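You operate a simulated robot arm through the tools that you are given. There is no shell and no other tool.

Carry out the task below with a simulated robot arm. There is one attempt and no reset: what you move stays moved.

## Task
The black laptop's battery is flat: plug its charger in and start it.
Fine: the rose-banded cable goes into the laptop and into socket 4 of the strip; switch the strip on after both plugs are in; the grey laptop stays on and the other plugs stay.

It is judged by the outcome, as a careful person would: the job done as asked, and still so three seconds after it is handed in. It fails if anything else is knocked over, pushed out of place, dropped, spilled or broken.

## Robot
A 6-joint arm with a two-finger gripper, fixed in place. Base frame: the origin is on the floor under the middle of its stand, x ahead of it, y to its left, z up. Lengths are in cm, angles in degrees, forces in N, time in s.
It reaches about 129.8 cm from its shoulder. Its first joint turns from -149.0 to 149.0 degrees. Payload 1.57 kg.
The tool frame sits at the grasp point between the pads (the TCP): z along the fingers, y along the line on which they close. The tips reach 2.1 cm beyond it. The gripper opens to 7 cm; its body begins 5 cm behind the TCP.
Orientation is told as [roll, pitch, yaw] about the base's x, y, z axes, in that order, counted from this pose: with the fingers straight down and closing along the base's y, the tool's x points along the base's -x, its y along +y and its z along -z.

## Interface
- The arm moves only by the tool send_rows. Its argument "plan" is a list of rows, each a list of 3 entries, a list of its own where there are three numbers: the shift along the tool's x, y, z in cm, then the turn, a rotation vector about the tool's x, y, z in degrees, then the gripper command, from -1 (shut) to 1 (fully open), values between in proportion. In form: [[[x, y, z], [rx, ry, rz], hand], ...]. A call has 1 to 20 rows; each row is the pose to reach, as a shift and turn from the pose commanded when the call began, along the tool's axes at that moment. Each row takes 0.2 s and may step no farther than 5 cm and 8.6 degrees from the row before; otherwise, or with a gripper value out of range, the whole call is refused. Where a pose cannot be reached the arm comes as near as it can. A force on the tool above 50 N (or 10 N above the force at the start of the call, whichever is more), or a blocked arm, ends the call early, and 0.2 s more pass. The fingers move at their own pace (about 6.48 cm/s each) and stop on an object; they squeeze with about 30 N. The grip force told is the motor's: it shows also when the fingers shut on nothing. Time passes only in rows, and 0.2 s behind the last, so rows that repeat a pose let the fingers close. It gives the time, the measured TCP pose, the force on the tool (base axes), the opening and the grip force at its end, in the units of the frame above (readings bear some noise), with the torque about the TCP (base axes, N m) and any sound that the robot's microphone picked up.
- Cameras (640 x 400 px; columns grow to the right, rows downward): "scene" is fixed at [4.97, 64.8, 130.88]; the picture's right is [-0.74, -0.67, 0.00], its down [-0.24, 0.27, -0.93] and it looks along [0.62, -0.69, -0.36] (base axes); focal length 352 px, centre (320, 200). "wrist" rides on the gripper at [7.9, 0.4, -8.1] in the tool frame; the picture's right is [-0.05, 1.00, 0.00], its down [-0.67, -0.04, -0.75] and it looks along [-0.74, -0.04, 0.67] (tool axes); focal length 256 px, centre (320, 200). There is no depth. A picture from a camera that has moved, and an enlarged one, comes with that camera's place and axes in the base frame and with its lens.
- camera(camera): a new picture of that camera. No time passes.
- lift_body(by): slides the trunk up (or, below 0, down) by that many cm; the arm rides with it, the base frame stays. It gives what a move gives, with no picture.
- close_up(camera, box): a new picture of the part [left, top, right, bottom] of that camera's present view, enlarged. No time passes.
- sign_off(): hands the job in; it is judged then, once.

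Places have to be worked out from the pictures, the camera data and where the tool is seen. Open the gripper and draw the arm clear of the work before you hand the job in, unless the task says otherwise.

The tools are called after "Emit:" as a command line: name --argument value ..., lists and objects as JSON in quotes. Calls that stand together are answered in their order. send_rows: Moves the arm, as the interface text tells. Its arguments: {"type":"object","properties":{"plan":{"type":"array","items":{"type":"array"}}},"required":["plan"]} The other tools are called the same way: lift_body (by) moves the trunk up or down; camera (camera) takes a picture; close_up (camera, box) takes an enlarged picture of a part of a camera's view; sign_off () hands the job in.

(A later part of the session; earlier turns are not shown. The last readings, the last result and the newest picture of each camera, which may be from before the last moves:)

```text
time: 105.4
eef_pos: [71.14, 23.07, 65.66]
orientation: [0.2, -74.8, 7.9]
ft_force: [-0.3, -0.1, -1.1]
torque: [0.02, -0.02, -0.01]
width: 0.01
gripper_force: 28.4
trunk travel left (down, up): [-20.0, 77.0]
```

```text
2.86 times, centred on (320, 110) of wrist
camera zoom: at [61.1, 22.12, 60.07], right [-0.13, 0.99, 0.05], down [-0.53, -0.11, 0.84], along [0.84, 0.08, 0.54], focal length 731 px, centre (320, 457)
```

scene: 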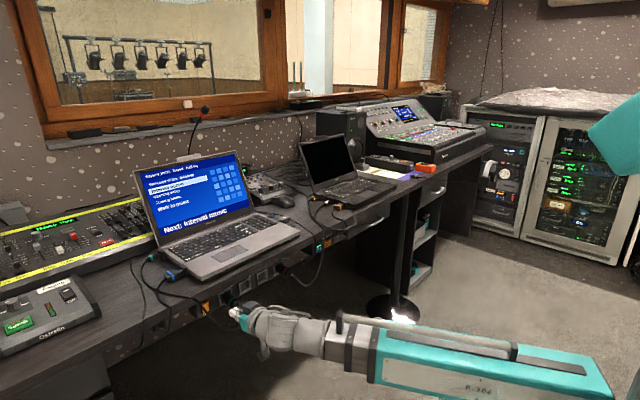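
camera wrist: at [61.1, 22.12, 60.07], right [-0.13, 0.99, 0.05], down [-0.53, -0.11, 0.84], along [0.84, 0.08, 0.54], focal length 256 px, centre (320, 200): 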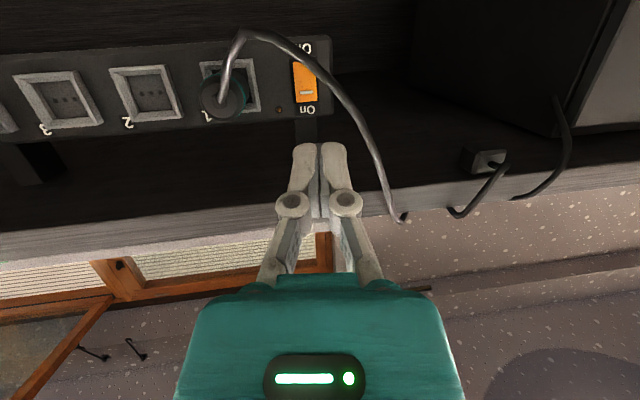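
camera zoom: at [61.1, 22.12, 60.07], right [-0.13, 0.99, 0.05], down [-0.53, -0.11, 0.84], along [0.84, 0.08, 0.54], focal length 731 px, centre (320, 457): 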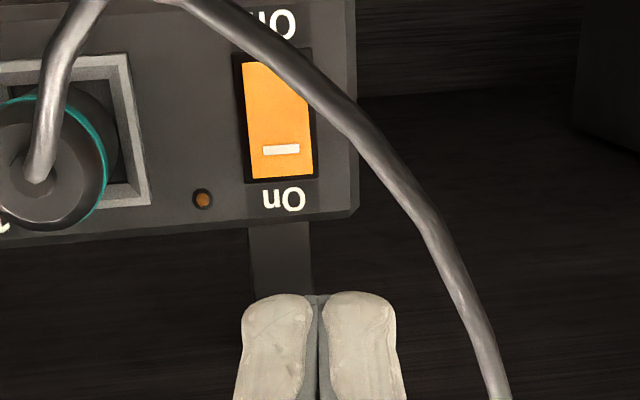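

The rocker's On edge computes to about (85.5,23.7,65.1), in line with the fingertips. I lower 0.15 and advance to about 1.5 cm short of it.

Emit:
lift_body --by -0.15

Emit:
send_rows --plan '[[[-0.7, -0.38, 2.6], [0, 0, 0], -1], [[-1.4, -0.76, 5.2], [0, 0, 0], -1], [[-2.1, -1.14, 7.8], [0, 0, 0], -1], [[-2.75, -1.49, 10.24], [0, 0, 0], -1]]'

Emit:
close_up --camera "wrist" --box '[240, 40, 400, 200]'

Emit:
close_up --camera "scene" --box '[170, 270, 250, 330]'

```text
time: 105.9
eef_pos: [70.98, 23.18, 65.54]
orientation: [0.3, -74.8, 7.9]
ft_force: [0.0, 0.1, -1.1]
torque: [-0.02, 0.01, 0.03]
width: 0.01
gripper_force: 28.6
trunk travel left (down, up): [-19.9, 77.1]
```

```text
time: 106.9
eef_pos: [81.71, 23.02, 65.52]
orientation: [0.4, -74.7, 8.0]
ft_force: [-0.2, 0.2, 0.8]
torque: [0.02, -0.02, -0.01]
width: 0.0
gripper_force: 28.2
trunk travel left (down, up): [-19.9, 77.1]
```

```text
2.50 times, centred on (320, 120) of wrist
camera zoom: at [71.79, 22.17, 59.93], right [-0.13, 0.99, 0.05], down [-0.53, -0.11, 0.84], along [0.84, 0.08, 0.54], focal length 640 px, centre (320, 400)
```

zoom: 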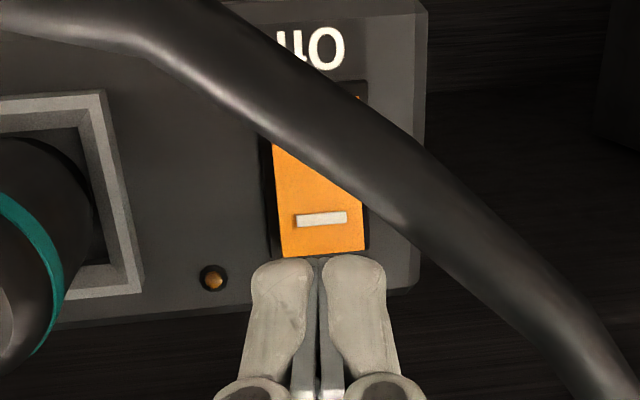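

```text
6.67 times, centred on (210, 300) of scene
camera zoom: at [4.97, 64.8, 130.88], right [-0.74, -0.67, 0.0], down [-0.24, 0.27, -0.93], along [0.62, -0.69, -0.36], focal length 2345 px, centre (1053, -467)
```

zoom: 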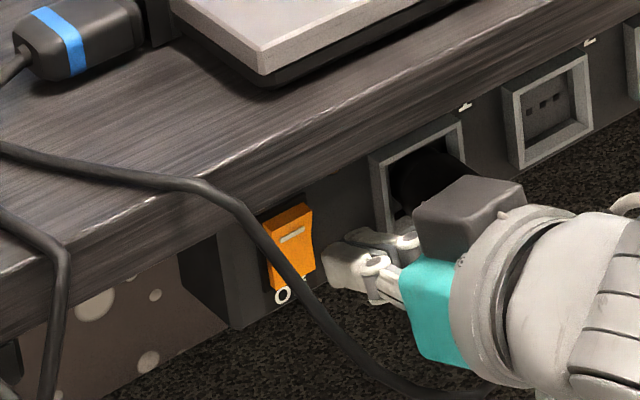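

The rocker's On edge is likely at x≈86.7, so about 3 cm further. I advance in small steps, watching the force.

Emit:
send_rows --plan '[[[-0.18, -0.1, 0.67], [0, 0, 0], -1], [[-0.36, -0.19, 1.34], [0, 0, 0], -1], [[-0.54, -0.29, 2.0], [0, 0, 0], -1], [[-0.64, -0.35, 2.4], [0, 0, 0], -1]]'

Emit:
close_up --camera "wrist" --box '[240, 40, 400, 200]'

Emit:
close_up --camera "scene" --box '[170, 270, 250, 330]'

```text
time: 107.9
eef_pos: [84.26, 22.97, 65.47]
orientation: [0.4, -74.7, 7.8]
ft_force: [0.0, 0.6, -0.1]
torque: [0.02, -0.01, 0.0]
width: 0.04
gripper_force: 28.5
trunk travel left (down, up): [-19.9, 77.1]
```

```text
2.50 times, centred on (320, 120) of wrist
camera zoom: at [74.32, 22.07, 59.92], right [-0.13, 0.99, 0.05], down [-0.53, -0.11, 0.84], along [0.84, 0.08, 0.54], focal length 640 px, centre (320, 400)
```

zoom: 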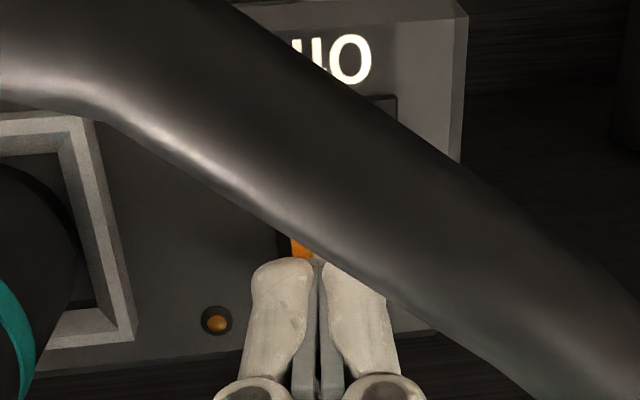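

```text
6.67 times, centred on (210, 300) of scene
camera zoom: at [4.97, 64.8, 130.88], right [-0.74, -0.67, 0.0], down [-0.24, 0.27, -0.93], along [0.62, -0.69, -0.36], focal length 2345 px, centre (1053, -467)
```

zoom: 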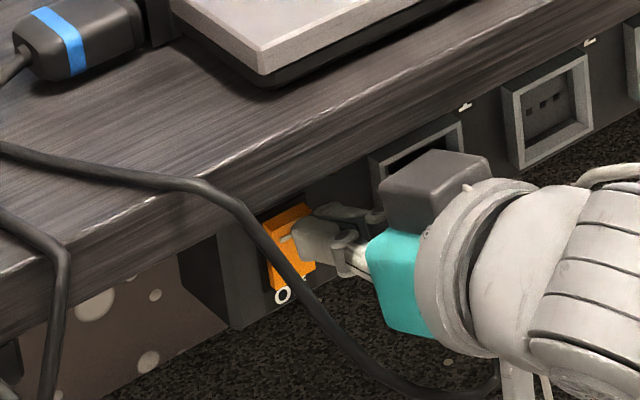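

The fingertip is almost at the rocker's upper half, no contact yet. I continue in small steps.

Emit:
send_rows --plan '[[[-0.06, -0.03, 0.24], [0, 0, 0], -1], [[-0.13, -0.07, 0.48], [0, 0, 0], -1], [[-0.19, -0.1, 0.72], [0, 0, 0], -1]]'

Emit:
close_up --camera "scene" --box '[180, 280, 230, 320]'

```text
time: 108.7
eef_pos: [85.03, 22.99, 65.49]
orientation: [0.2, -74.8, 7.9]
ft_force: [0.2, -0.4, -0.7]
torque: [0.01, 0.02, -0.02]
width: 0.0
gripper_force: 28.5
trunk travel left (down, up): [-19.9, 77.1]
```

```text
10.00 times, centred on (205, 300) of scene
camera zoom: at [4.97, 64.8, 130.88], right [-0.74, -0.67, 0.0], down [-0.24, 0.27, -0.93], along [0.62, -0.69, -0.36], focal length 3518 px, centre (1470, -800)
```

zoom: 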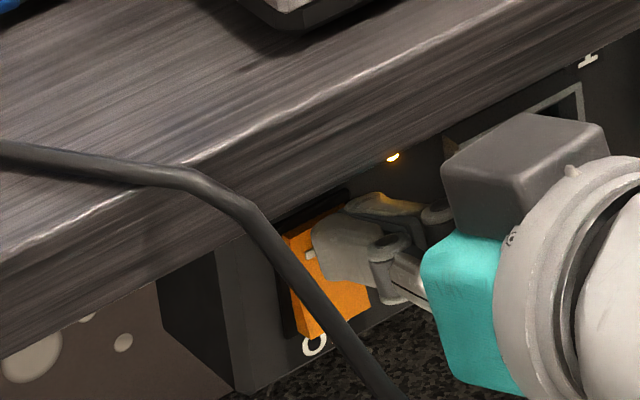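

The strip's light now glows and the rocker has tipped to On. I back off straight and check.

Emit:
send_rows --plan '[[[0.26, 0.14, -0.96], [0, 0, 0], -1], [[1.0, 0.56, -3.8], [0, 0, 0], -1], [[2.05, 1.1, -7.6], [0, 0, 0], -1], [[2.8, 1.53, -10.5], [0, 0, 0], -1], [[3.6, 1.95, -13.4], [0, 0, 0], -1]]'

Emit:
camera --camera "wrist"

Emit:
close_up --camera "wrist" --box '[180, 40, 360, 180]'

Emit:
camera --camera "scene"

```text
time: 109.9
eef_pos: [71.06, 22.95, 65.42]
orientation: [0.4, -74.7, 7.9]
ft_force: [0.3, -0.7, -0.2]
torque: [0.0, 0.02, -0.01]
width: 0.01
gripper_force: 28.5
trunk travel left (down, up): [-19.9, 77.1]
```

```text
taken
camera wrist: at [61.03, 22.01, 59.9], right [-0.13, 0.99, 0.05], down [-0.53, -0.11, 0.84], along [0.84, 0.08, 0.54], focal length 256 px, centre (320, 200)
```

wrist: 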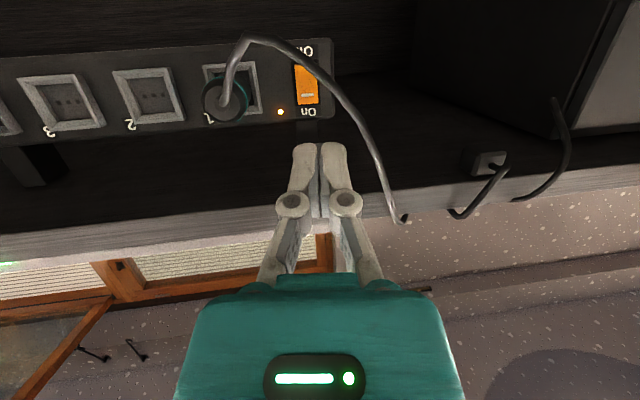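

```text
2.86 times, centred on (270, 110) of wrist
camera zoom: at [61.03, 22.01, 59.9], right [-0.13, 0.99, 0.05], down [-0.53, -0.11, 0.84], along [0.84, 0.08, 0.54], focal length 731 px, centre (463, 457)
```

zoom: 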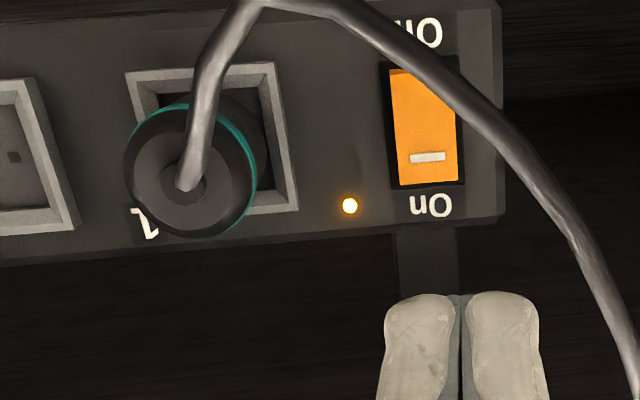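

```text
taken
```

scene: 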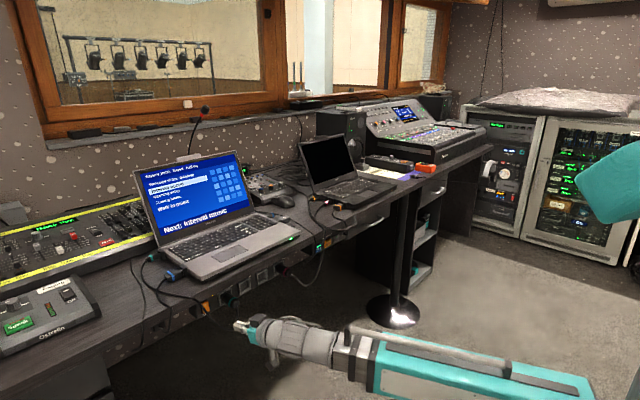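

The strip is on (its lamp glows). I check the black laptop's front-edge indicator for a sign of charging.

Emit:
close_up --camera "scene" --box '[335, 165, 425, 220]'

Emit:
close_up --camera "scene" --box '[300, 130, 420, 215]'

Emit:
close_up --camera "scene" --box '[230, 220, 320, 290]'

```text
7.11 times, centred on (380, 192) of scene
camera zoom: at [4.97, 64.8, 130.88], right [-0.74, -0.67, 0.0], down [-0.24, 0.27, -0.93], along [0.62, -0.69, -0.36], focal length 2502 px, centre (-107, 253)
```

zoom: 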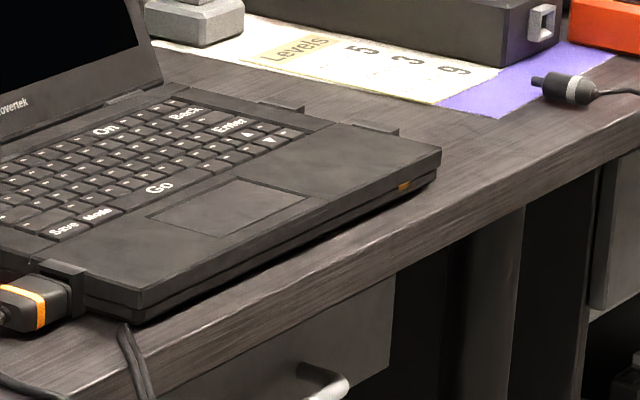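

```text
4.71 times, centred on (360, 172) of scene
camera zoom: at [4.97, 64.8, 130.88], right [-0.74, -0.67, 0.0], down [-0.24, 0.27, -0.93], along [0.62, -0.69, -0.36], focal length 1656 px, centre (132, 329)
```

zoom: 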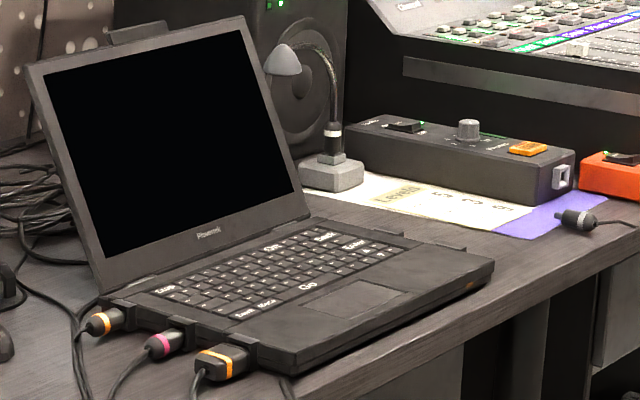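

```text
5.71 times, centred on (275, 255) of scene
camera zoom: at [4.97, 64.8, 130.88], right [-0.74, -0.67, 0.0], down [-0.24, 0.27, -0.93], along [0.62, -0.69, -0.36], focal length 2010 px, centre (577, -114)
```

zoom: 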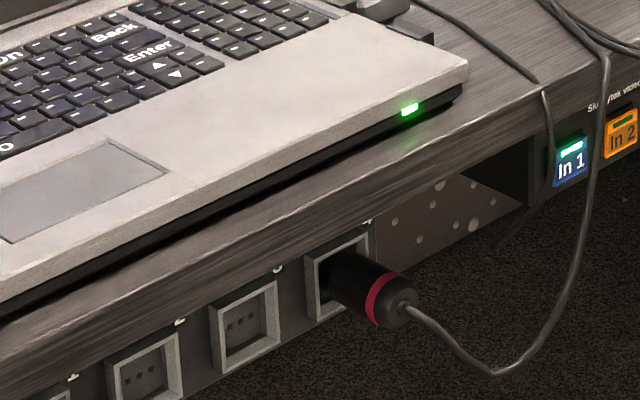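

The grey laptop's indicator now glows, but the black laptop's orange one is still dark, so one rose plug is not making contact. I compare the rose and teal plugs in the strip precisely.

Emit:
close_up --camera "scene" --box '[270, 255, 302, 283]'

Emit:
close_up --camera "scene" --box '[214, 278, 250, 308]'

Emit:
close_up --camera "wrist" --box '[0, 40, 280, 160]'

```text
14.29 times, centred on (286, 269) of scene
camera zoom: at [4.97, 64.8, 130.88], right [-0.74, -0.67, 0.0], down [-0.24, 0.27, -0.93], along [0.62, -0.69, -0.36], focal length 5026 px, centre (806, -786)
```

zoom: 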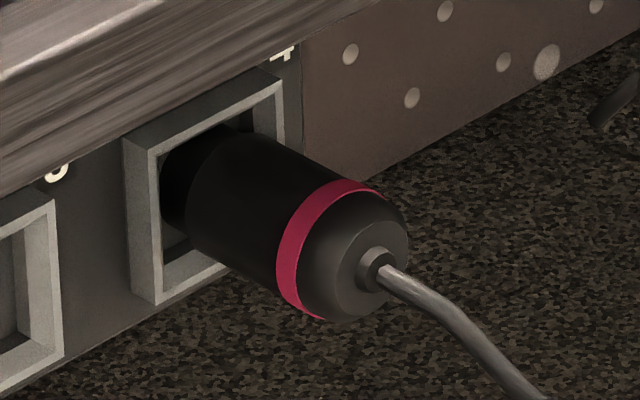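

```text
13.33 times, centred on (232, 293) of scene
camera zoom: at [4.97, 64.8, 130.88], right [-0.74, -0.67, 0.0], down [-0.24, 0.27, -0.93], along [0.62, -0.69, -0.36], focal length 4691 px, centre (1493, -1040)
```

zoom: 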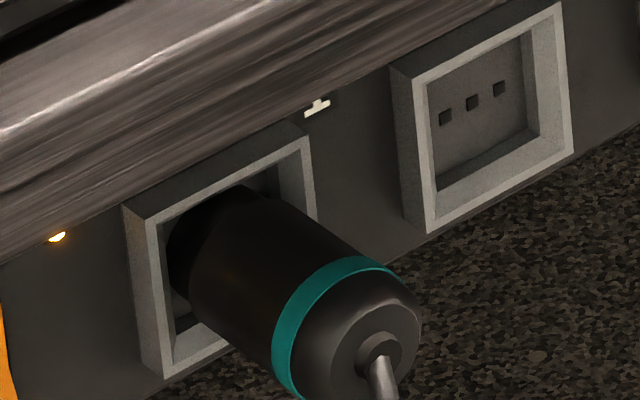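

```text
2.29 times, centred on (140, 100) of wrist
camera zoom: at [61.03, 22.01, 59.9], right [-0.13, 0.99, 0.05], down [-0.53, -0.11, 0.84], along [0.84, 0.08, 0.54], focal length 585 px, centre (731, 429)
```

zoom: 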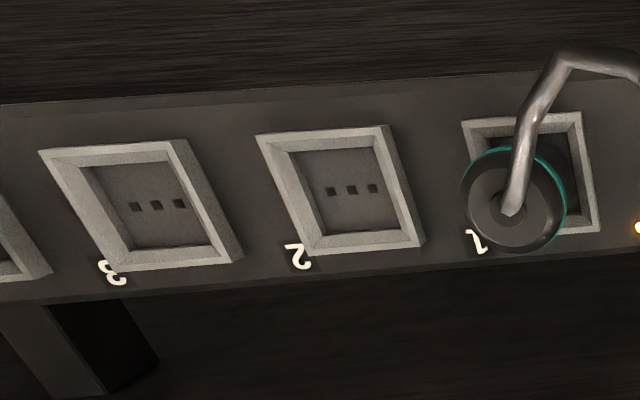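

I zoom to the maximum on the black laptop's indicator to judge whether it is lit.

Emit:
close_up --camera "scene" --box '[374, 182, 394, 200]'

Emit:
close_up --camera "scene" --box '[310, 190, 338, 210]'

```text
16.00 times, centred on (384, 191) of scene
camera zoom: at [4.97, 64.8, 130.88], right [-0.74, -0.67, 0.0], down [-0.24, 0.27, -0.93], along [0.62, -0.69, -0.36], focal length 5629 px, centre (-704, 344)
```

zoom: 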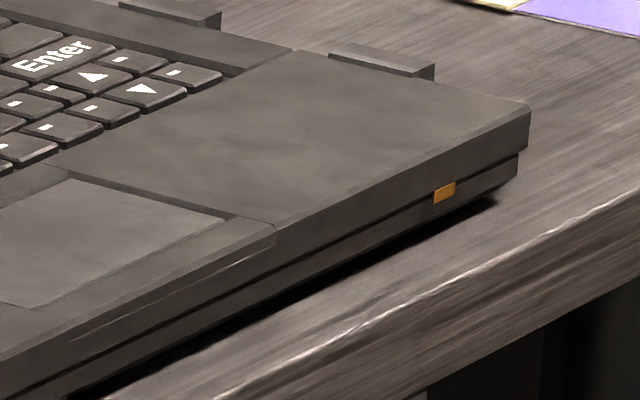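

```text
16.00 times, centred on (324, 200) of scene
camera zoom: at [4.97, 64.8, 130.88], right [-0.74, -0.67, 0.0], down [-0.24, 0.27, -0.93], along [0.62, -0.69, -0.36], focal length 5629 px, centre (256, 200)
```

zoom: 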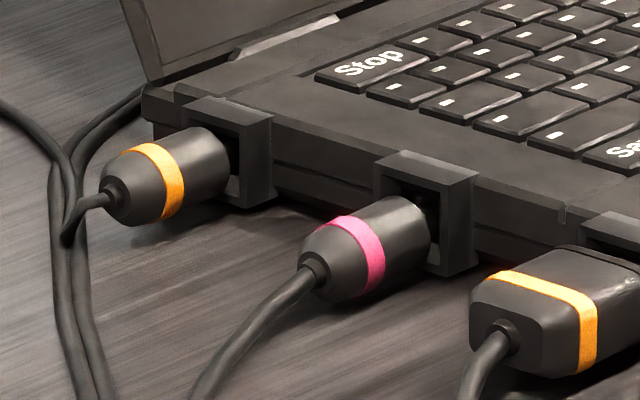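

The indicator is unlit. I'll examine both strip plugs side by side in one image, so I rise, turn back to heading 0, untilt and centre between them.

Emit:
lift_body --by 22

Emit:
send_rows --plan '[[[0, 0, 0], [3.9, 0, 1.0], -1], [[0, 0, 0], [7.7, 0, 2.06], -1]]'

Emit:
send_rows --plan '[[[1.5, -2.4, -0.3], [0, 8, 0], -1], [[3.2, -4.8, -0.9], [0, 16, 0], -1], [[5.4, -7.2, -1.8], [0, 24, 0], -1], [[7.8, -9.6, -3.0], [0, 32, 0], -1], [[10.2, -12, -4.4], [0, 40, 0], -1], [[12.6, -14.4, -6.1], [0, 48, 0], -1], [[14.7, -17, -7.7], [0, 55, 0], -1]]'

Emit:
camera --camera "wrist"

```text
time: 112.3
eef_pos: [71.01, 23.02, 87.38]
orientation: [0.1, -74.6, 7.9]
ft_force: [-0.4, -0.4, -0.7]
torque: [0.01, 0.02, 0.02]
width: 0.0
gripper_force: 28.7
trunk travel left (down, up): [-41.9, 55.1]
```

```text
time: 112.9
eef_pos: [71.08, 23.11, 87.51]
orientation: [0.0, -74.6, 0.1]
ft_force: [0.0, 0.4, -1.2]
torque: [-0.02, 0.02, 0.03]
width: 0.0
gripper_force: 28.5
trunk travel left (down, up): [-41.9, 55.1]
```

```text
time: 114.5
eef_pos: [59.73, 5.91, 74.81]
orientation: [0.0, -19.5, 0.3]
ft_force: [-0.2, -0.3, 0.0]
torque: [0.01, 0.02, 0.0]
width: 0.0
gripper_force: 28.4
out of reach, approached as far as the arm can: row 1, 2, 3, 4, 5, 6, 7
trunk travel left (down, up): [-41.9, 55.1]
```

```text
taken
camera wrist: at [49.44, 6.3, 79.79], right [0.05, 1.0, 0.02], down [0.38, -0.03, 0.92], along [0.92, -0.04, -0.38], focal length 256 px, centre (320, 200)
```

wrist: 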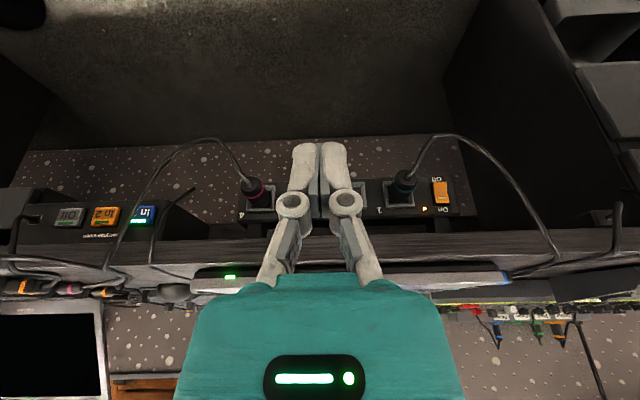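

Both strip plugs are in one view now; I enlarge each at equal scale.

Emit:
close_up --camera "wrist" --box '[235, 165, 285, 220]'

Emit:
close_up --camera "wrist" --box '[375, 160, 425, 215]'

```text
7.27 times, centred on (260, 192) of wrist
camera zoom: at [49.44, 6.3, 79.79], right [0.05, 1.0, 0.02], down [0.38, -0.03, 0.92], along [0.92, -0.04, -0.38], focal length 1862 px, centre (756, 254)
```

zoom: 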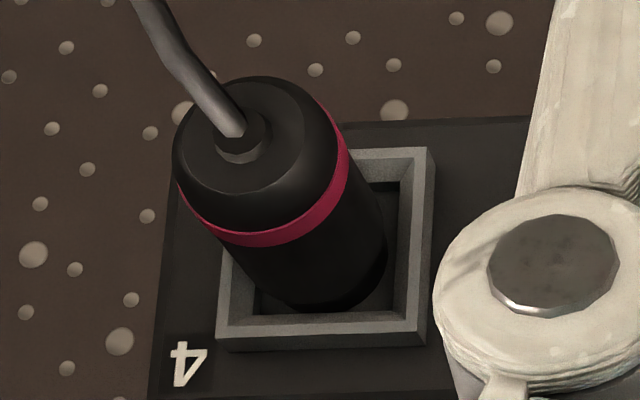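

```text
7.27 times, centred on (400, 188) of wrist
camera zoom: at [49.44, 6.3, 79.79], right [0.05, 1.0, 0.02], down [0.38, -0.03, 0.92], along [0.92, -0.04, -0.38], focal length 1862 px, centre (-262, 291)
```

zoom: 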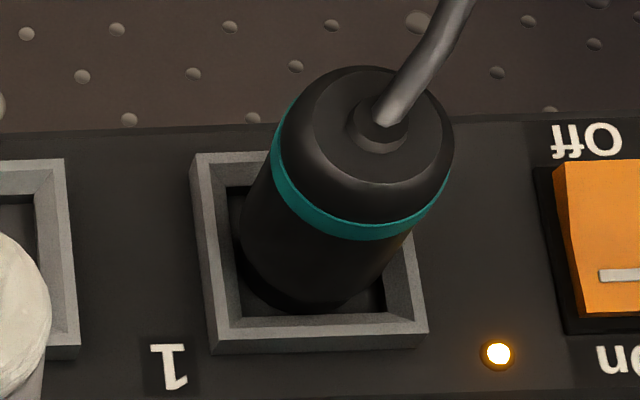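

Both strip plugs match in depth to about 1 mm, and the rose one holds itself firmly; the small plug, which sagged freely, is the suspect. Before touching it again I'll switch the strip off as a careful person would. I tilt the hand forward again and go back to the switch.

Emit:
send_rows --plan '[[[-2.51, 2.4, -0.17], [0, -8, 0], -1], [[-4.96, 4.8, -0.7], [0, -16, 0], -1], [[-7.33, 7.2, -1.56], [0, -24, 0], -1], [[-9.54, 9.6, -2.73], [0, -32, 0], -1], [[-11.57, 12, -4.21], [0, -40, 0], -1], [[-13.38, 14.4, -5.96], [0, -48, 0], -1], [[-14.75, 16.9, -7.68], [0, -55.4, 0], -1]]'

Emit:
send_rows --plan '[[[0, 0, 0], [-3.9, 0, -1.0], -1], [[0, 0, 0], [-7.73, 0, -2.07], -1]]'

Emit:
lift_body --by -20

Emit:
close_up --camera "wrist" --box '[240, 0, 400, 180]'

```text
time: 116.1
eef_pos: [71.03, 22.8, 87.48]
orientation: [0.2, -74.9, 0.1]
ft_force: [0.3, -0.2, 0.1]
torque: [0.01, -0.01, 0.0]
width: 0.0
gripper_force: 28.5
out of reach, approached as far as the arm can: row 6, 7
trunk travel left (down, up): [-41.9, 55.1]
```

```text
time: 116.7
eef_pos: [70.9, 22.82, 87.64]
orientation: [0.1, -75.1, 8.2]
ft_force: [0.0, -0.5, 0.6]
torque: [-0.03, -0.02, 0.0]
width: 0.01
gripper_force: 28.3
trunk travel left (down, up): [-41.9, 55.1]
```

```text
time: 118.8
eef_pos: [70.96, 22.88, 67.5]
orientation: [0.0, -75.0, 8.2]
ft_force: [-0.6, 0.8, 0.4]
torque: [0.02, -0.03, -0.01]
width: 0.01
gripper_force: 28.6
trunk travel left (down, up): [-21.9, 75.1]
```

```text
2.22 times, centred on (320, 90) of wrist
camera zoom: at [61.12, 21.88, 61.96], right [-0.13, 0.99, 0.05], down [-0.54, -0.11, 0.84], along [0.83, 0.08, 0.55], focal length 569 px, centre (320, 444)
```

zoom: 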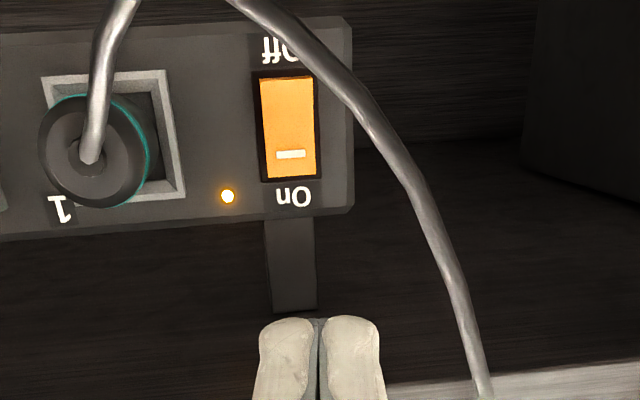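

The Off end is at z≈62.3. I lower to that height and press it in the same careful way.

Emit:
lift_body --by -4.4

Emit:
send_rows --plan '[[[-0.8, -0.43, 2.97], [0, 0, 0], -1], [[-1.6, -0.86, 5.93], [0, 0, 0], -1], [[-2.4, -1.29, 8.9], [0, 0, 0], -1], [[-3.1, -1.67, 11.5], [0, 0, 0], -1], [[-3.3, -1.8, 12.4], [0, 0, 0], -1]]'

Emit:
close_up --camera "scene" --box '[180, 280, 230, 320]'

```text
time: 119.7
eef_pos: [71.06, 22.88, 63.1]
orientation: [-0.1, -75.0, 8.1]
ft_force: [-0.3, -0.4, -0.1]
torque: [0.02, 0.0, 0.02]
width: 0.0
gripper_force: 29.1
trunk travel left (down, up): [-17.5, 79.5]
```

```text
time: 120.9
eef_pos: [84.13, 22.71, 63.12]
orientation: [0.1, -74.9, 8.0]
ft_force: [-0.4, -0.3, 0.5]
torque: [0.04, 0.02, -0.01]
width: 0.02
gripper_force: 28.0
trunk travel left (down, up): [-17.5, 79.5]
```

```text
10.00 times, centred on (205, 300) of scene
camera zoom: at [4.97, 64.8, 130.88], right [-0.74, -0.67, 0.0], down [-0.24, 0.27, -0.93], along [0.62, -0.69, -0.36], focal length 3518 px, centre (1470, -800)
```

zoom: 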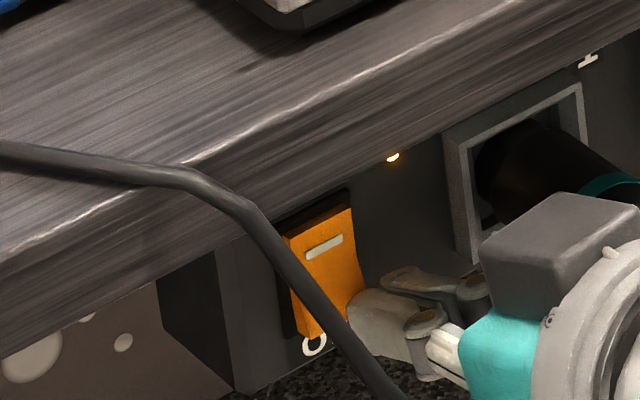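

Close to the Off end now; I continue in small steps.

Emit:
send_rows --plan '[[[-0.06, -0.03, 0.24], [0, 0, 0], -1], [[-0.13, -0.07, 0.48], [0, 0, 0], -1], [[-0.19, -0.1, 0.72], [0, 0, 0], -1]]'

Emit:
close_up --camera "scene" --box '[180, 280, 230, 320]'

```text
time: 121.7
eef_pos: [84.77, 22.91, 63.15]
orientation: [0.0, -74.9, 8.1]
ft_force: [0.1, 0.7, 0.6]
torque: [0.0, 0.02, 0.01]
width: 0.0
gripper_force: 28.7
trunk travel left (down, up): [-17.5, 79.5]
```

```text
10.00 times, centred on (205, 300) of scene
camera zoom: at [4.97, 64.8, 130.88], right [-0.74, -0.67, 0.0], down [-0.24, 0.27, -0.93], along [0.62, -0.69, -0.36], focal length 3518 px, centre (1470, -800)
```

zoom: 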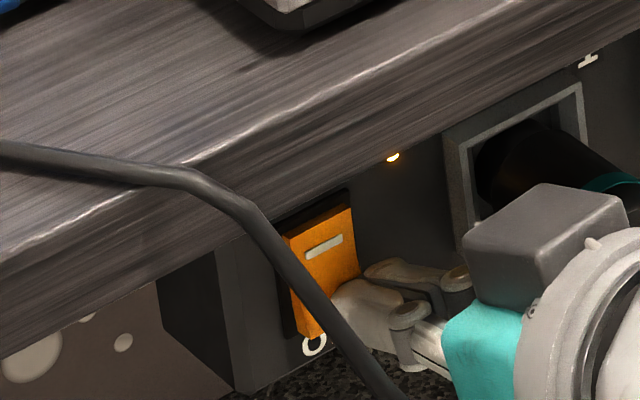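

Not yet pressed; a few more millimetres.

Emit:
send_rows --plan '[[[-0.06, -0.03, 0.24], [0, 0, 0], -1], [[-0.13, -0.07, 0.48], [0, 0, 0], -1], [[-0.19, -0.1, 0.72], [0, 0, 0], -1]]'

Emit:
close_up --camera "scene" --box '[180, 280, 230, 320]'

```text
time: 122.4
eef_pos: [84.94, 22.87, 63.16]
orientation: [0.2, -74.9, 8.1]
ft_force: [-10.6, 2.2, -1.3]
torque: [0.02, -0.01, 0.03]
width: 0.0
gripper_force: 28.1
trunk travel left (down, up): [-17.5, 79.5]
stopped in row 3: the force on the tool passed its limit at 55 N (the readings are from after the stop); the commanded pose is now the measured one
```

```text
10.00 times, centred on (205, 300) of scene
camera zoom: at [4.97, 64.8, 130.88], right [-0.74, -0.67, 0.0], down [-0.24, 0.27, -0.93], along [0.62, -0.69, -0.36], focal length 3518 px, centre (1470, -800)
```

zoom: 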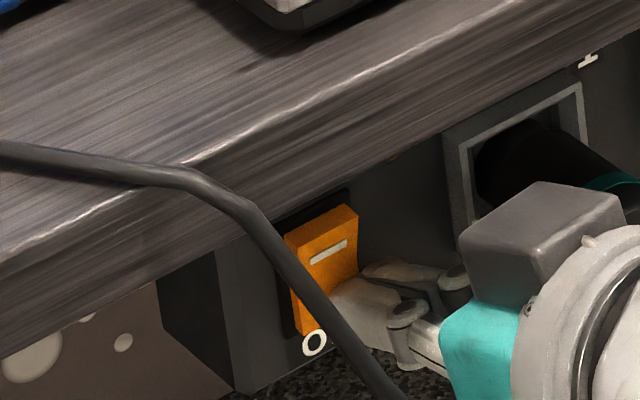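

The strip is off again (lamp dark, rocker flipped). I back off, rise and untilt, then go to inspect the ports again.

Emit:
send_rows --plan '[[[0.26, 0.14, -0.96], [0, 0, 0], -1], [[1.0, 0.56, -3.8], [0, 0, 0], -1], [[2.05, 1.1, -7.6], [0, 0, 0], -1], [[2.8, 1.53, -10.5], [0, 0, 0], -1], [[3.6, 1.95, -13.4], [0, 0, 0], -1]]'

Emit:
lift_body --by 30

Emit:
send_rows --plan '[[[0, 0, 0], [3.9, 0, 1.0], -1], [[0, 0, 0], [7.8, 0, 2.09], -1]]'

Emit:
camera --camera "scene"

```text
time: 123.6
eef_pos: [71.05, 22.83, 63.15]
orientation: [0.3, -74.9, 7.9]
ft_force: [-0.1, 0.0, -0.5]
torque: [-0.02, 0.0, 0.0]
width: 0.01
gripper_force: 28.6
trunk travel left (down, up): [-17.5, 79.5]
```

```text
time: 126.6
eef_pos: [71.1, 22.89, 93.16]
orientation: [0.2, -75.0, 7.9]
ft_force: [0.1, 0.4, -0.1]
torque: [0.0, 0.04, 0.0]
width: 0.0
gripper_force: 29.0
trunk travel left (down, up): [-47.5, 49.5]
```

```text
time: 127.2
eef_pos: [71.04, 22.83, 93.17]
orientation: [0.2, -75.0, -0.2]
ft_force: [-0.6, -0.7, -0.5]
torque: [0.01, 0.01, -0.03]
width: 0.02
gripper_force: 28.5
trunk travel left (down, up): [-47.5, 49.5]
```

```text
taken
```

scene: 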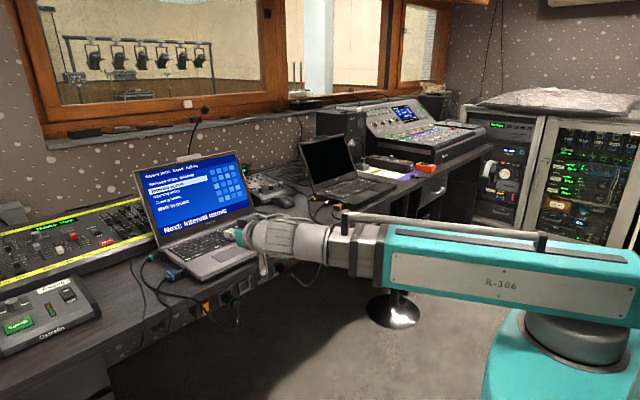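

I check the grey laptop's indicator with the strip off, to confirm what it means.

Emit:
close_up --camera "scene" --box '[270, 220, 310, 250]'

Emit:
close_up --camera "scene" --box '[306, 188, 340, 212]'

```text
13.33 times, centred on (290, 235) of scene
camera zoom: at [4.97, 64.8, 130.88], right [-0.74, -0.67, 0.0], down [-0.24, 0.27, -0.93], along [0.62, -0.69, -0.36], focal length 4691 px, centre (720, -267)
```

zoom: 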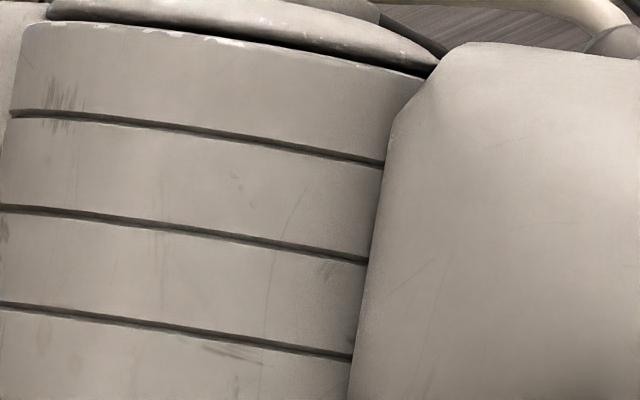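

```text
16.00 times, centred on (323, 200) of scene
camera zoom: at [4.97, 64.8, 130.88], right [-0.74, -0.67, 0.0], down [-0.24, 0.27, -0.93], along [0.62, -0.69, -0.36], focal length 5629 px, centre (272, 200)
```

zoom: 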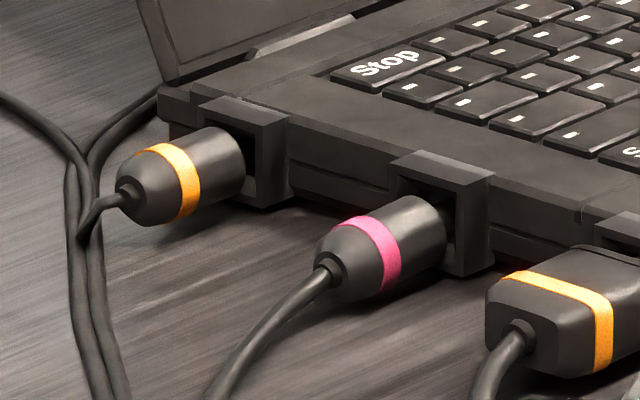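

The arm hides it from here; I move on. To be certain of the right port I want a better look into the -y ports, so I rise, reduce the tilt to 45° and travel over to that side.

Emit:
lift_body --by 14

Emit:
send_rows --plan '[[[2.5, 0, -0.17], [0, 8, 0], -0.5], [[4.96, 0, -0.7], [0, 16, 0], -0.5], [[7.32, 0, -1.56], [0, 24, 0], -0.5], [[9.0, 0, -2.41], [0, 30, 0], -0.5]]'

Emit:
close_up --camera "scene" --box '[260, 210, 320, 260]'

```text
time: 128.9
eef_pos: [71.02, 22.72, 107.15]
orientation: [0.1, -74.7, -0.1]
ft_force: [0.5, 0.2, 0.0]
torque: [0.02, 0.0, 0.0]
width: 0.01
gripper_force: 28.7
trunk travel left (down, up): [-61.5, 35.5]
```

```text
time: 129.9
eef_pos: [66.3, 22.98, 98.86]
orientation: [0.1, -44.8, 0.1]
ft_force: [0.9, -0.6, -0.2]
torque: [-0.03, 0.0, 0.03]
width: 1.74
gripper_force: 0.1
trunk travel left (down, up): [-61.5, 35.5]
```

```text
8.00 times, centred on (290, 235) of scene
camera zoom: at [4.97, 64.8, 130.88], right [-0.74, -0.67, 0.0], down [-0.24, 0.27, -0.93], along [0.62, -0.69, -0.36], focal length 2814 px, centre (560, -80)
```

zoom: 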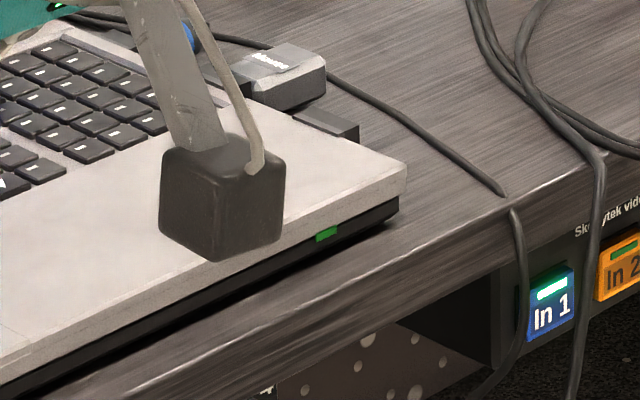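

Confirmed: the grey indicator is dim with the strip off and lit with it on, so it shows mains power. I travel to the -y side at this height.

Emit:
send_rows --plan '[[[-0.5, -4.65, 0.5], [0, 0, 0], 0], [[-1, -9.3, 1], [0, 0, 0], 0], [[-1.5, -13.95, 1.5], [0, 0, 0], 0.5], [[-2, -18.6, 2], [0, 0, 0], 1], [[-2.4, -23.25, 2.4], [0, 0, 0], 1], [[-2.9, -27.9, 2.9], [0, 0, 0], 1], [[-3.4, -32.55, 3.4], [0, 0, 0], 1], [[-3.9, -37.2, 3.9], [0, 0, 0], 1], [[-4.4, -41.85, 4.4], [0, 0, 0], 1], [[-4.85, -46.5, 4.85], [0, 0, 0], 1], [[-5.3, -51.15, 5.3], [0, 0, 0], 1], [[-5.8, -55.8, 5.8], [0, 0, 0], 1], [[-6.3, -60.45, 6.3], [0, 0, 0], 1], [[-6.8, -65.1, 6.8], [0, 0, 0], 1], [[-7.3, -69.75, 7.3], [0, 0, 0], 1], [[-7.8, -74.4, 7.8], [0, 0, 0], 1], [[-8.2, -79, 8.2], [0, 0, 0], 1], [[-8.7, -83.7, 8.7], [0, 0, 0], 1], [[-9.2, -88.4, 9.2], [0, 0, 0], 1], [[-9.7, -93, 9.7], [0, 0, 0], 1]]'

Emit:
camera --camera "wrist"

```text
time: 134.1
eef_pos: [80.07, -70.21, 98.78]
orientation: [0.1, -44.8, 0.0]
ft_force: [0.1, -0.4, -0.1]
torque: [0.01, 0.05, -0.02]
width: 6.99
gripper_force: 0.1
out of reach, approached as far as the arm can: row 2, 3, 4, 5, 6, 7
trunk travel left (down, up): [-61.5, 35.5]
```

```text
taken
camera wrist: at [68.68, -69.78, 98.88], right [0.04, 1.0, 0.04], down [-0.05, -0.04, 1.0], along [1.0, -0.04, 0.05], focal length 256 px, centre (320, 200)
```

wrist: 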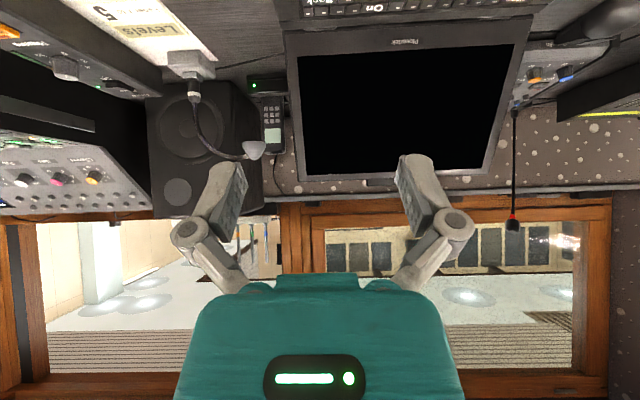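

I now roll the hand about its own axis while shifting outward so the camera can look in along +y at the -y ports from outside.

Emit:
send_rows --plan '[[[-0.47, -1.06, 0.47], [0, 0, -8.2], 1], [[-0.94, -2.12, 0.93], [0, 0, -16.4], 1], [[-1.4, -3.2, 1.4], [0, 0, -24.6], 1], [[-1.9, -4.25, 1.87], [0, 0, -32.8], 1], [[-2.35, -5.3, 2.33], [0, 0, -41], 1], [[-2.8, -6.4, 2.8], [0, 0, -49.2], 1], [[-3.3, -7.4, 3.26], [0, 0, -57.4], 1], [[-3.75, -8.5, 3.73], [0, 0, -65.6], 1], [[-4.2, -9.6, 4.2], [0, 0, -73.8], 1], [[-4.7, -10.6, 4.66], [0, 0, -82], 1], [[-5.2, -11.7, 5.13], [0, 0, -90.2], 1], [[-5.6, -12.7, 5.6], [0, 0, -98.4], 1], [[-6.1, -13.8, 6.06], [0, 0, -106.6], 1]]'

Emit:
camera --camera "wrist"

```text
time: 136.9
eef_pos: [88.9, -83.98, 98.7]
orientation: [-43.5, 11.8, 102.1]
ft_force: [-0.6, -0.4, -1.5]
torque: [0.02, 0.01, -0.01]
width: 6.99
gripper_force: 0.0
trunk travel left (down, up): [-61.5, 35.5]
```

```text
taken
camera wrist: at [84.38, -91.75, 105.8], right [-0.69, -0.24, -0.69], down [-0.64, 0.65, 0.42], along [0.34, 0.72, -0.6], focal length 256 px, centre (320, 200)
```

wrist: 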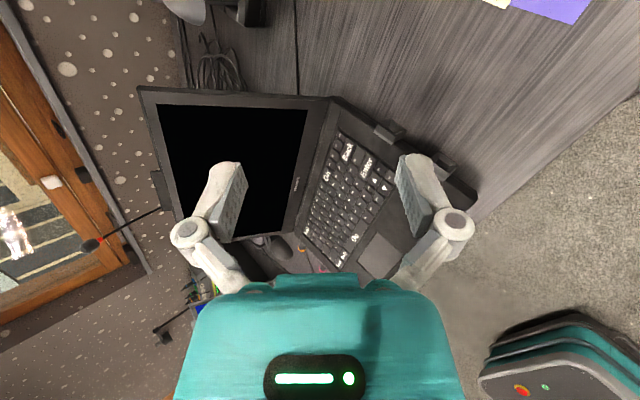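

The roll works. I lower to about z=84 (lowest fingertip ≈79, well above the desk) and look into the -y ports.

Emit:
lift_body --by -10

Emit:
lift_body --by -5

Emit:
camera --camera "wrist"

Emit:
close_up --camera "wrist" --box '[270, 110, 390, 200]'

```text
time: 138.2
eef_pos: [88.86, -84.01, 88.81]
orientation: [-43.7, 11.6, 102.0]
ft_force: [-1.3, -0.8, -0.3]
torque: [-0.02, -0.01, 0.0]
width: 7.02
gripper_force: 0.1
trunk travel left (down, up): [-51.5, 45.5]
```

```text
time: 139.2
eef_pos: [88.84, -84.03, 83.68]
orientation: [-43.7, 11.6, 102.1]
ft_force: [-0.4, 0.1, 0.0]
torque: [0.0, 0.0, 0.05]
width: 6.96
gripper_force: 0.0
trunk travel left (down, up): [-46.5, 50.5]
```

```text
taken
camera wrist: at [84.35, -91.72, 90.8], right [-0.69, -0.23, -0.69], down [-0.64, 0.65, 0.42], along [0.35, 0.72, -0.6], focal length 256 px, centre (320, 200)
```

wrist: 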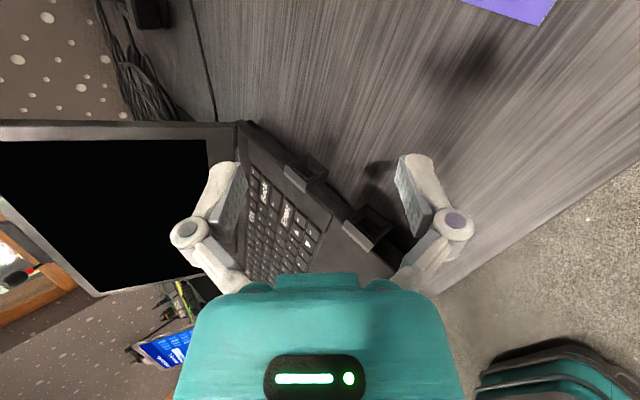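

```text
4.44 times, centred on (330, 155) of wrist
camera zoom: at [84.35, -91.72, 90.8], right [-0.69, -0.23, -0.69], down [-0.64, 0.65, 0.42], along [0.35, 0.72, -0.6], focal length 1138 px, centre (276, 400)
```

zoom: 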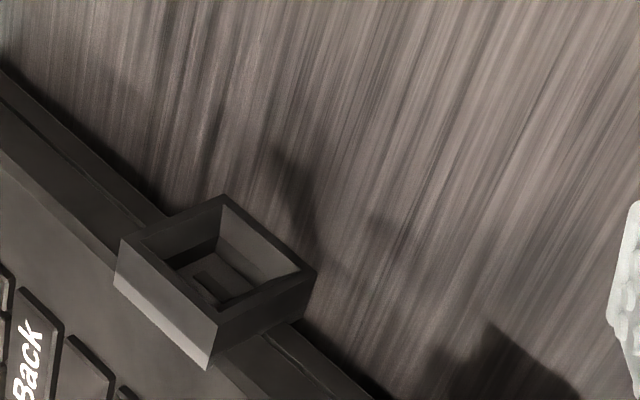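

Now I can see into the ports. I zoom on each.

Emit:
close_up --camera "wrist" --box '[285, 150, 330, 195]'

Emit:
close_up --camera "wrist" --box '[340, 195, 400, 255]'

Emit:
close_up --camera "wrist" --box '[296, 160, 322, 186]'

```text
8.89 times, centred on (308, 172) of wrist
camera zoom: at [84.35, -91.72, 90.8], right [-0.69, -0.23, -0.69], down [-0.64, 0.65, 0.42], along [0.35, 0.72, -0.6], focal length 2276 px, centre (431, 444)
```

zoom: 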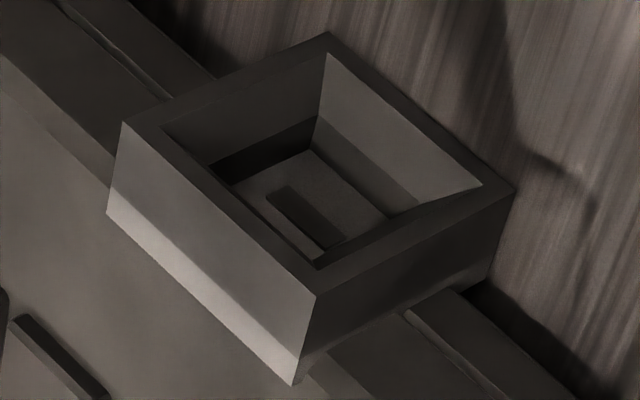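

```text
6.67 times, centred on (370, 225) of wrist
camera zoom: at [84.35, -91.72, 90.8], right [-0.69, -0.23, -0.69], down [-0.64, 0.65, 0.42], along [0.35, 0.72, -0.6], focal length 1707 px, centre (-13, 33)
```

zoom: 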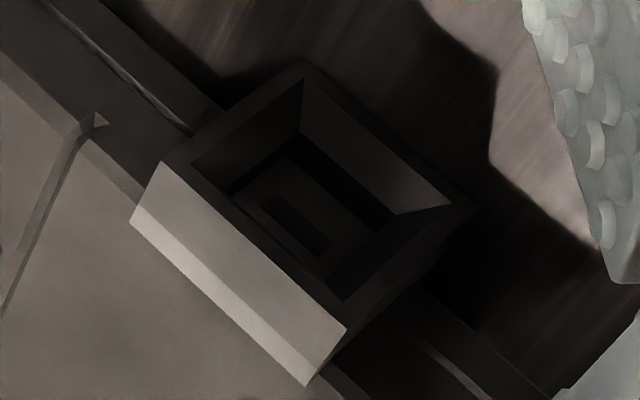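

```text
15.38 times, centred on (309, 173) of wrist
camera zoom: at [84.35, -91.72, 90.8], right [-0.69, -0.23, -0.69], down [-0.64, 0.65, 0.42], along [0.35, 0.72, -0.6], focal length 3938 px, centre (489, 615)
```

zoom: 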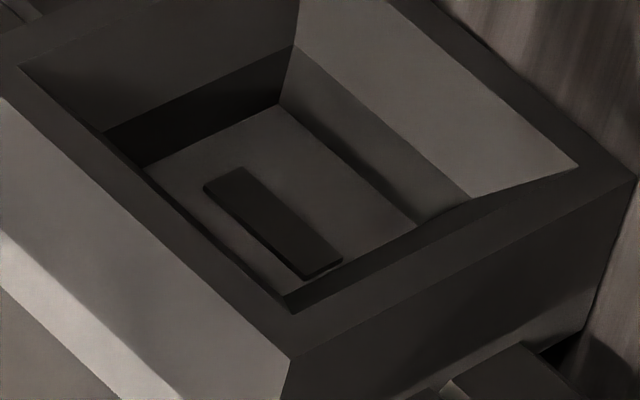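

Both -y ports clearly have flat, wide contacts, so the middle +y port is the right one for the round plug. I compare with the grey laptop's own charger plug (teal) to see how deep such a plug should sit.

Emit:
close_up --camera "scene" --box '[138, 242, 172, 268]'

Emit:
close_up --camera "scene" --box '[310, 190, 344, 216]'

```text
15.38 times, centred on (155, 255) of scene
camera zoom: at [4.97, 64.8, 130.88], right [-0.74, -0.67, 0.0], down [-0.24, 0.27, -0.93], along [0.62, -0.69, -0.36], focal length 5413 px, centre (2858, -646)
```

zoom: 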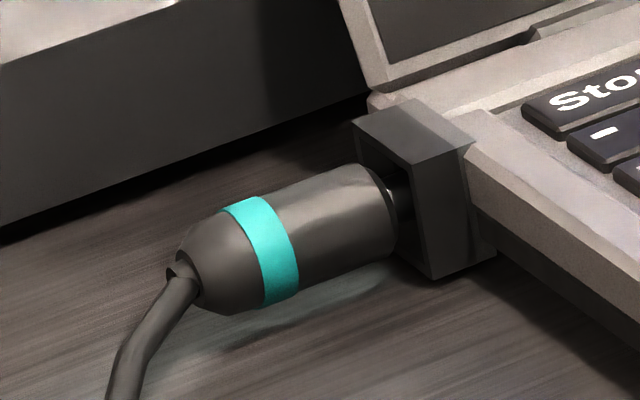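

```text
15.38 times, centred on (327, 203) of scene
camera zoom: at [4.97, 64.8, 130.88], right [-0.74, -0.67, 0.0], down [-0.24, 0.27, -0.93], along [0.62, -0.69, -0.36], focal length 5413 px, centre (212, 154)
```

zoom: 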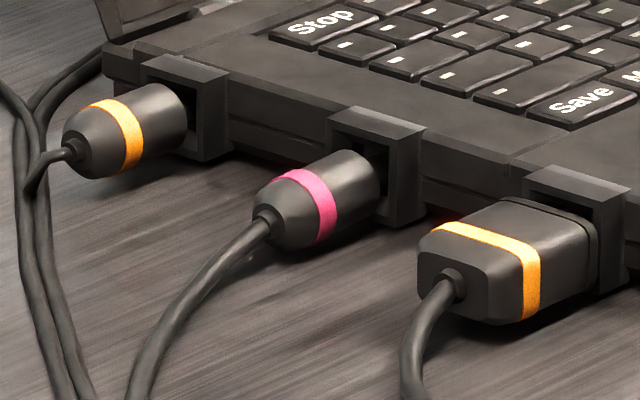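

The teal charger plug sits with the same small gap, so the rose plug's depth in the laptop is right. The big rose plug, though, is slightly tilted and perhaps 1–3 mm shallow (it was jammed when my hand touched the desk edge). I'll go push it fully home from behind with the fingertips. First I rise and unroll the hand.

Emit:
lift_body --by 15

Emit:
send_rows --plan '[[[-1.5, 0.16, -0.58], [0, 0, 8.2], 1], [[-3.0, 0.32, -1.17], [0, 0, 16.4], 1], [[-4.5, 0.48, -1.75], [0, 0, 24.6], 1], [[-6.0, 0.64, -2.34], [0, 0, 32.8], 1], [[-7.5, 0.8, -2.9], [0, 0, 41], 1], [[-9.0, 0.96, -3.5], [0, 0, 49.2], 1], [[-10.4, 1.1, -4.1], [0, 0, 57.4], 1], [[-11.9, 1.28, -4.7], [0, 0, 65.6], 1], [[-13.4, 1.44, -5.3], [0, 0, 73.8], 0.5], [[-14.9, 1.6, -5.8], [0, 0, 82], 0], [[-16.4, 1.76, -6.4], [0, 0, 90.2], -0.3], [[-17.9, 1.92, -7.0], [0, 0, 98.4], -0.6], [[-19.4, 2.08, -7.6], [0, 0, 106.6], -0.65]]'

Emit:
camera --camera "wrist"

```text
time: 140.9
eef_pos: [88.83, -83.94, 98.81]
orientation: [-43.7, 11.7, 102.0]
ft_force: [-0.5, -0.3, 0.0]
torque: [-0.03, 0.01, 0.03]
width: 6.97
gripper_force: 0.0
trunk travel left (down, up): [-61.5, 35.5]
```

```text
time: 143.7
eef_pos: [77.98, -65.88, 98.77]
orientation: [0.1, -44.9, -0.1]
ft_force: [-0.1, -0.2, -0.7]
torque: [-0.01, -0.02, 0.01]
width: 1.22
gripper_force: 0.1
trunk travel left (down, up): [-61.5, 35.5]
```

```text
taken
camera wrist: at [66.61, -65.48, 98.9], right [0.04, 1.0, 0.04], down [-0.05, -0.04, 1.0], along [1.0, -0.04, 0.05], focal length 256 px, centre (320, 200)
```

wrist: 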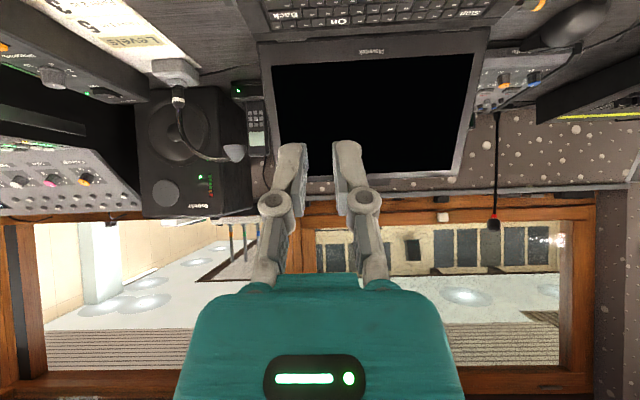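

I travel back in front of socket 4 with the fingers opened to about 1.2 cm.

Emit:
send_rows --plan '[[[0.6, 4.4, -0.6], [0, 0, 0], -0.65], [[1.2, 8.8, -1.2], [0, 0, 0], -0.65], [[1.75, 13.2, -1.75], [0, 0, 0], -0.65], [[2.3, 17.6, -2.3], [0, 0, 0], -0.65], [[2.9, 22, -2.9], [0, 0, 0], -0.65], [[3.5, 26.4, -3.5], [0, 0, 0], -0.65], [[4.1, 30.8, -4.1], [0, 0, 0], -0.65], [[4.6, 35.2, -4.6], [0, 0, 0], -0.65], [[5.2, 39.6, -5.2], [0, 0, 0], -0.65], [[5.8, 44, -5.8], [0, 0, 0], -0.65], [[6.4, 48.4, -6.4], [0, 0, 0], -0.65], [[7.0, 52.8, -7.0], [0, 0, 0], -0.65], [[7.5, 57, -7.5], [0, 0, 0], -0.65], [[8.1, 61, -8.1], [0, 0, 0], -0.65]]'

Emit:
send_rows --plan '[[[-2.41, 0, -0.17], [0, -8, 0], -0.65], [[-4.8, 0, -0.7], [0, -16, 0], -0.65], [[-7.1, 0, -1.56], [0, -24, 0], -0.65], [[-8.8, 0, -2.41], [0, -30, 0], -0.65]]'

Emit:
camera --camera "scene"

```text
time: 146.7
eef_pos: [66.72, -4.74, 98.84]
orientation: [0.0, -44.9, 0.0]
ft_force: [0.2, -1.3, 0.3]
torque: [-0.04, 0.0, 0.0]
width: 1.24
gripper_force: 0.0
trunk travel left (down, up): [-61.5, 35.5]
```

```text
time: 147.7
eef_pos: [71.41, -5.04, 107.11]
orientation: [-0.1, -74.9, -0.1]
ft_force: [0.0, 0.3, 0.0]
torque: [0.03, 0.0, 0.01]
width: 1.25
gripper_force: 0.0
out of reach, approached as far as the arm can: row 3, 4
trunk travel left (down, up): [-61.5, 35.5]
```

```text
taken
```

scene: 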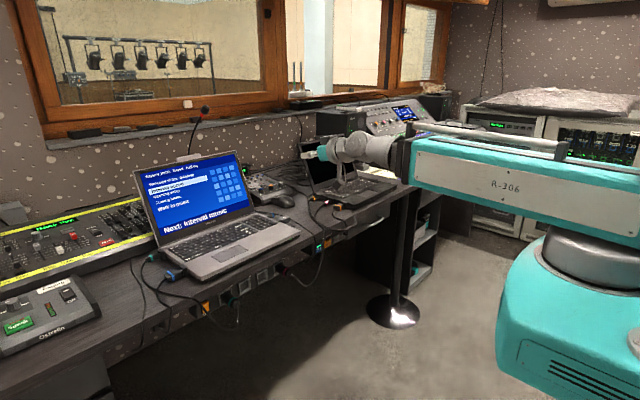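

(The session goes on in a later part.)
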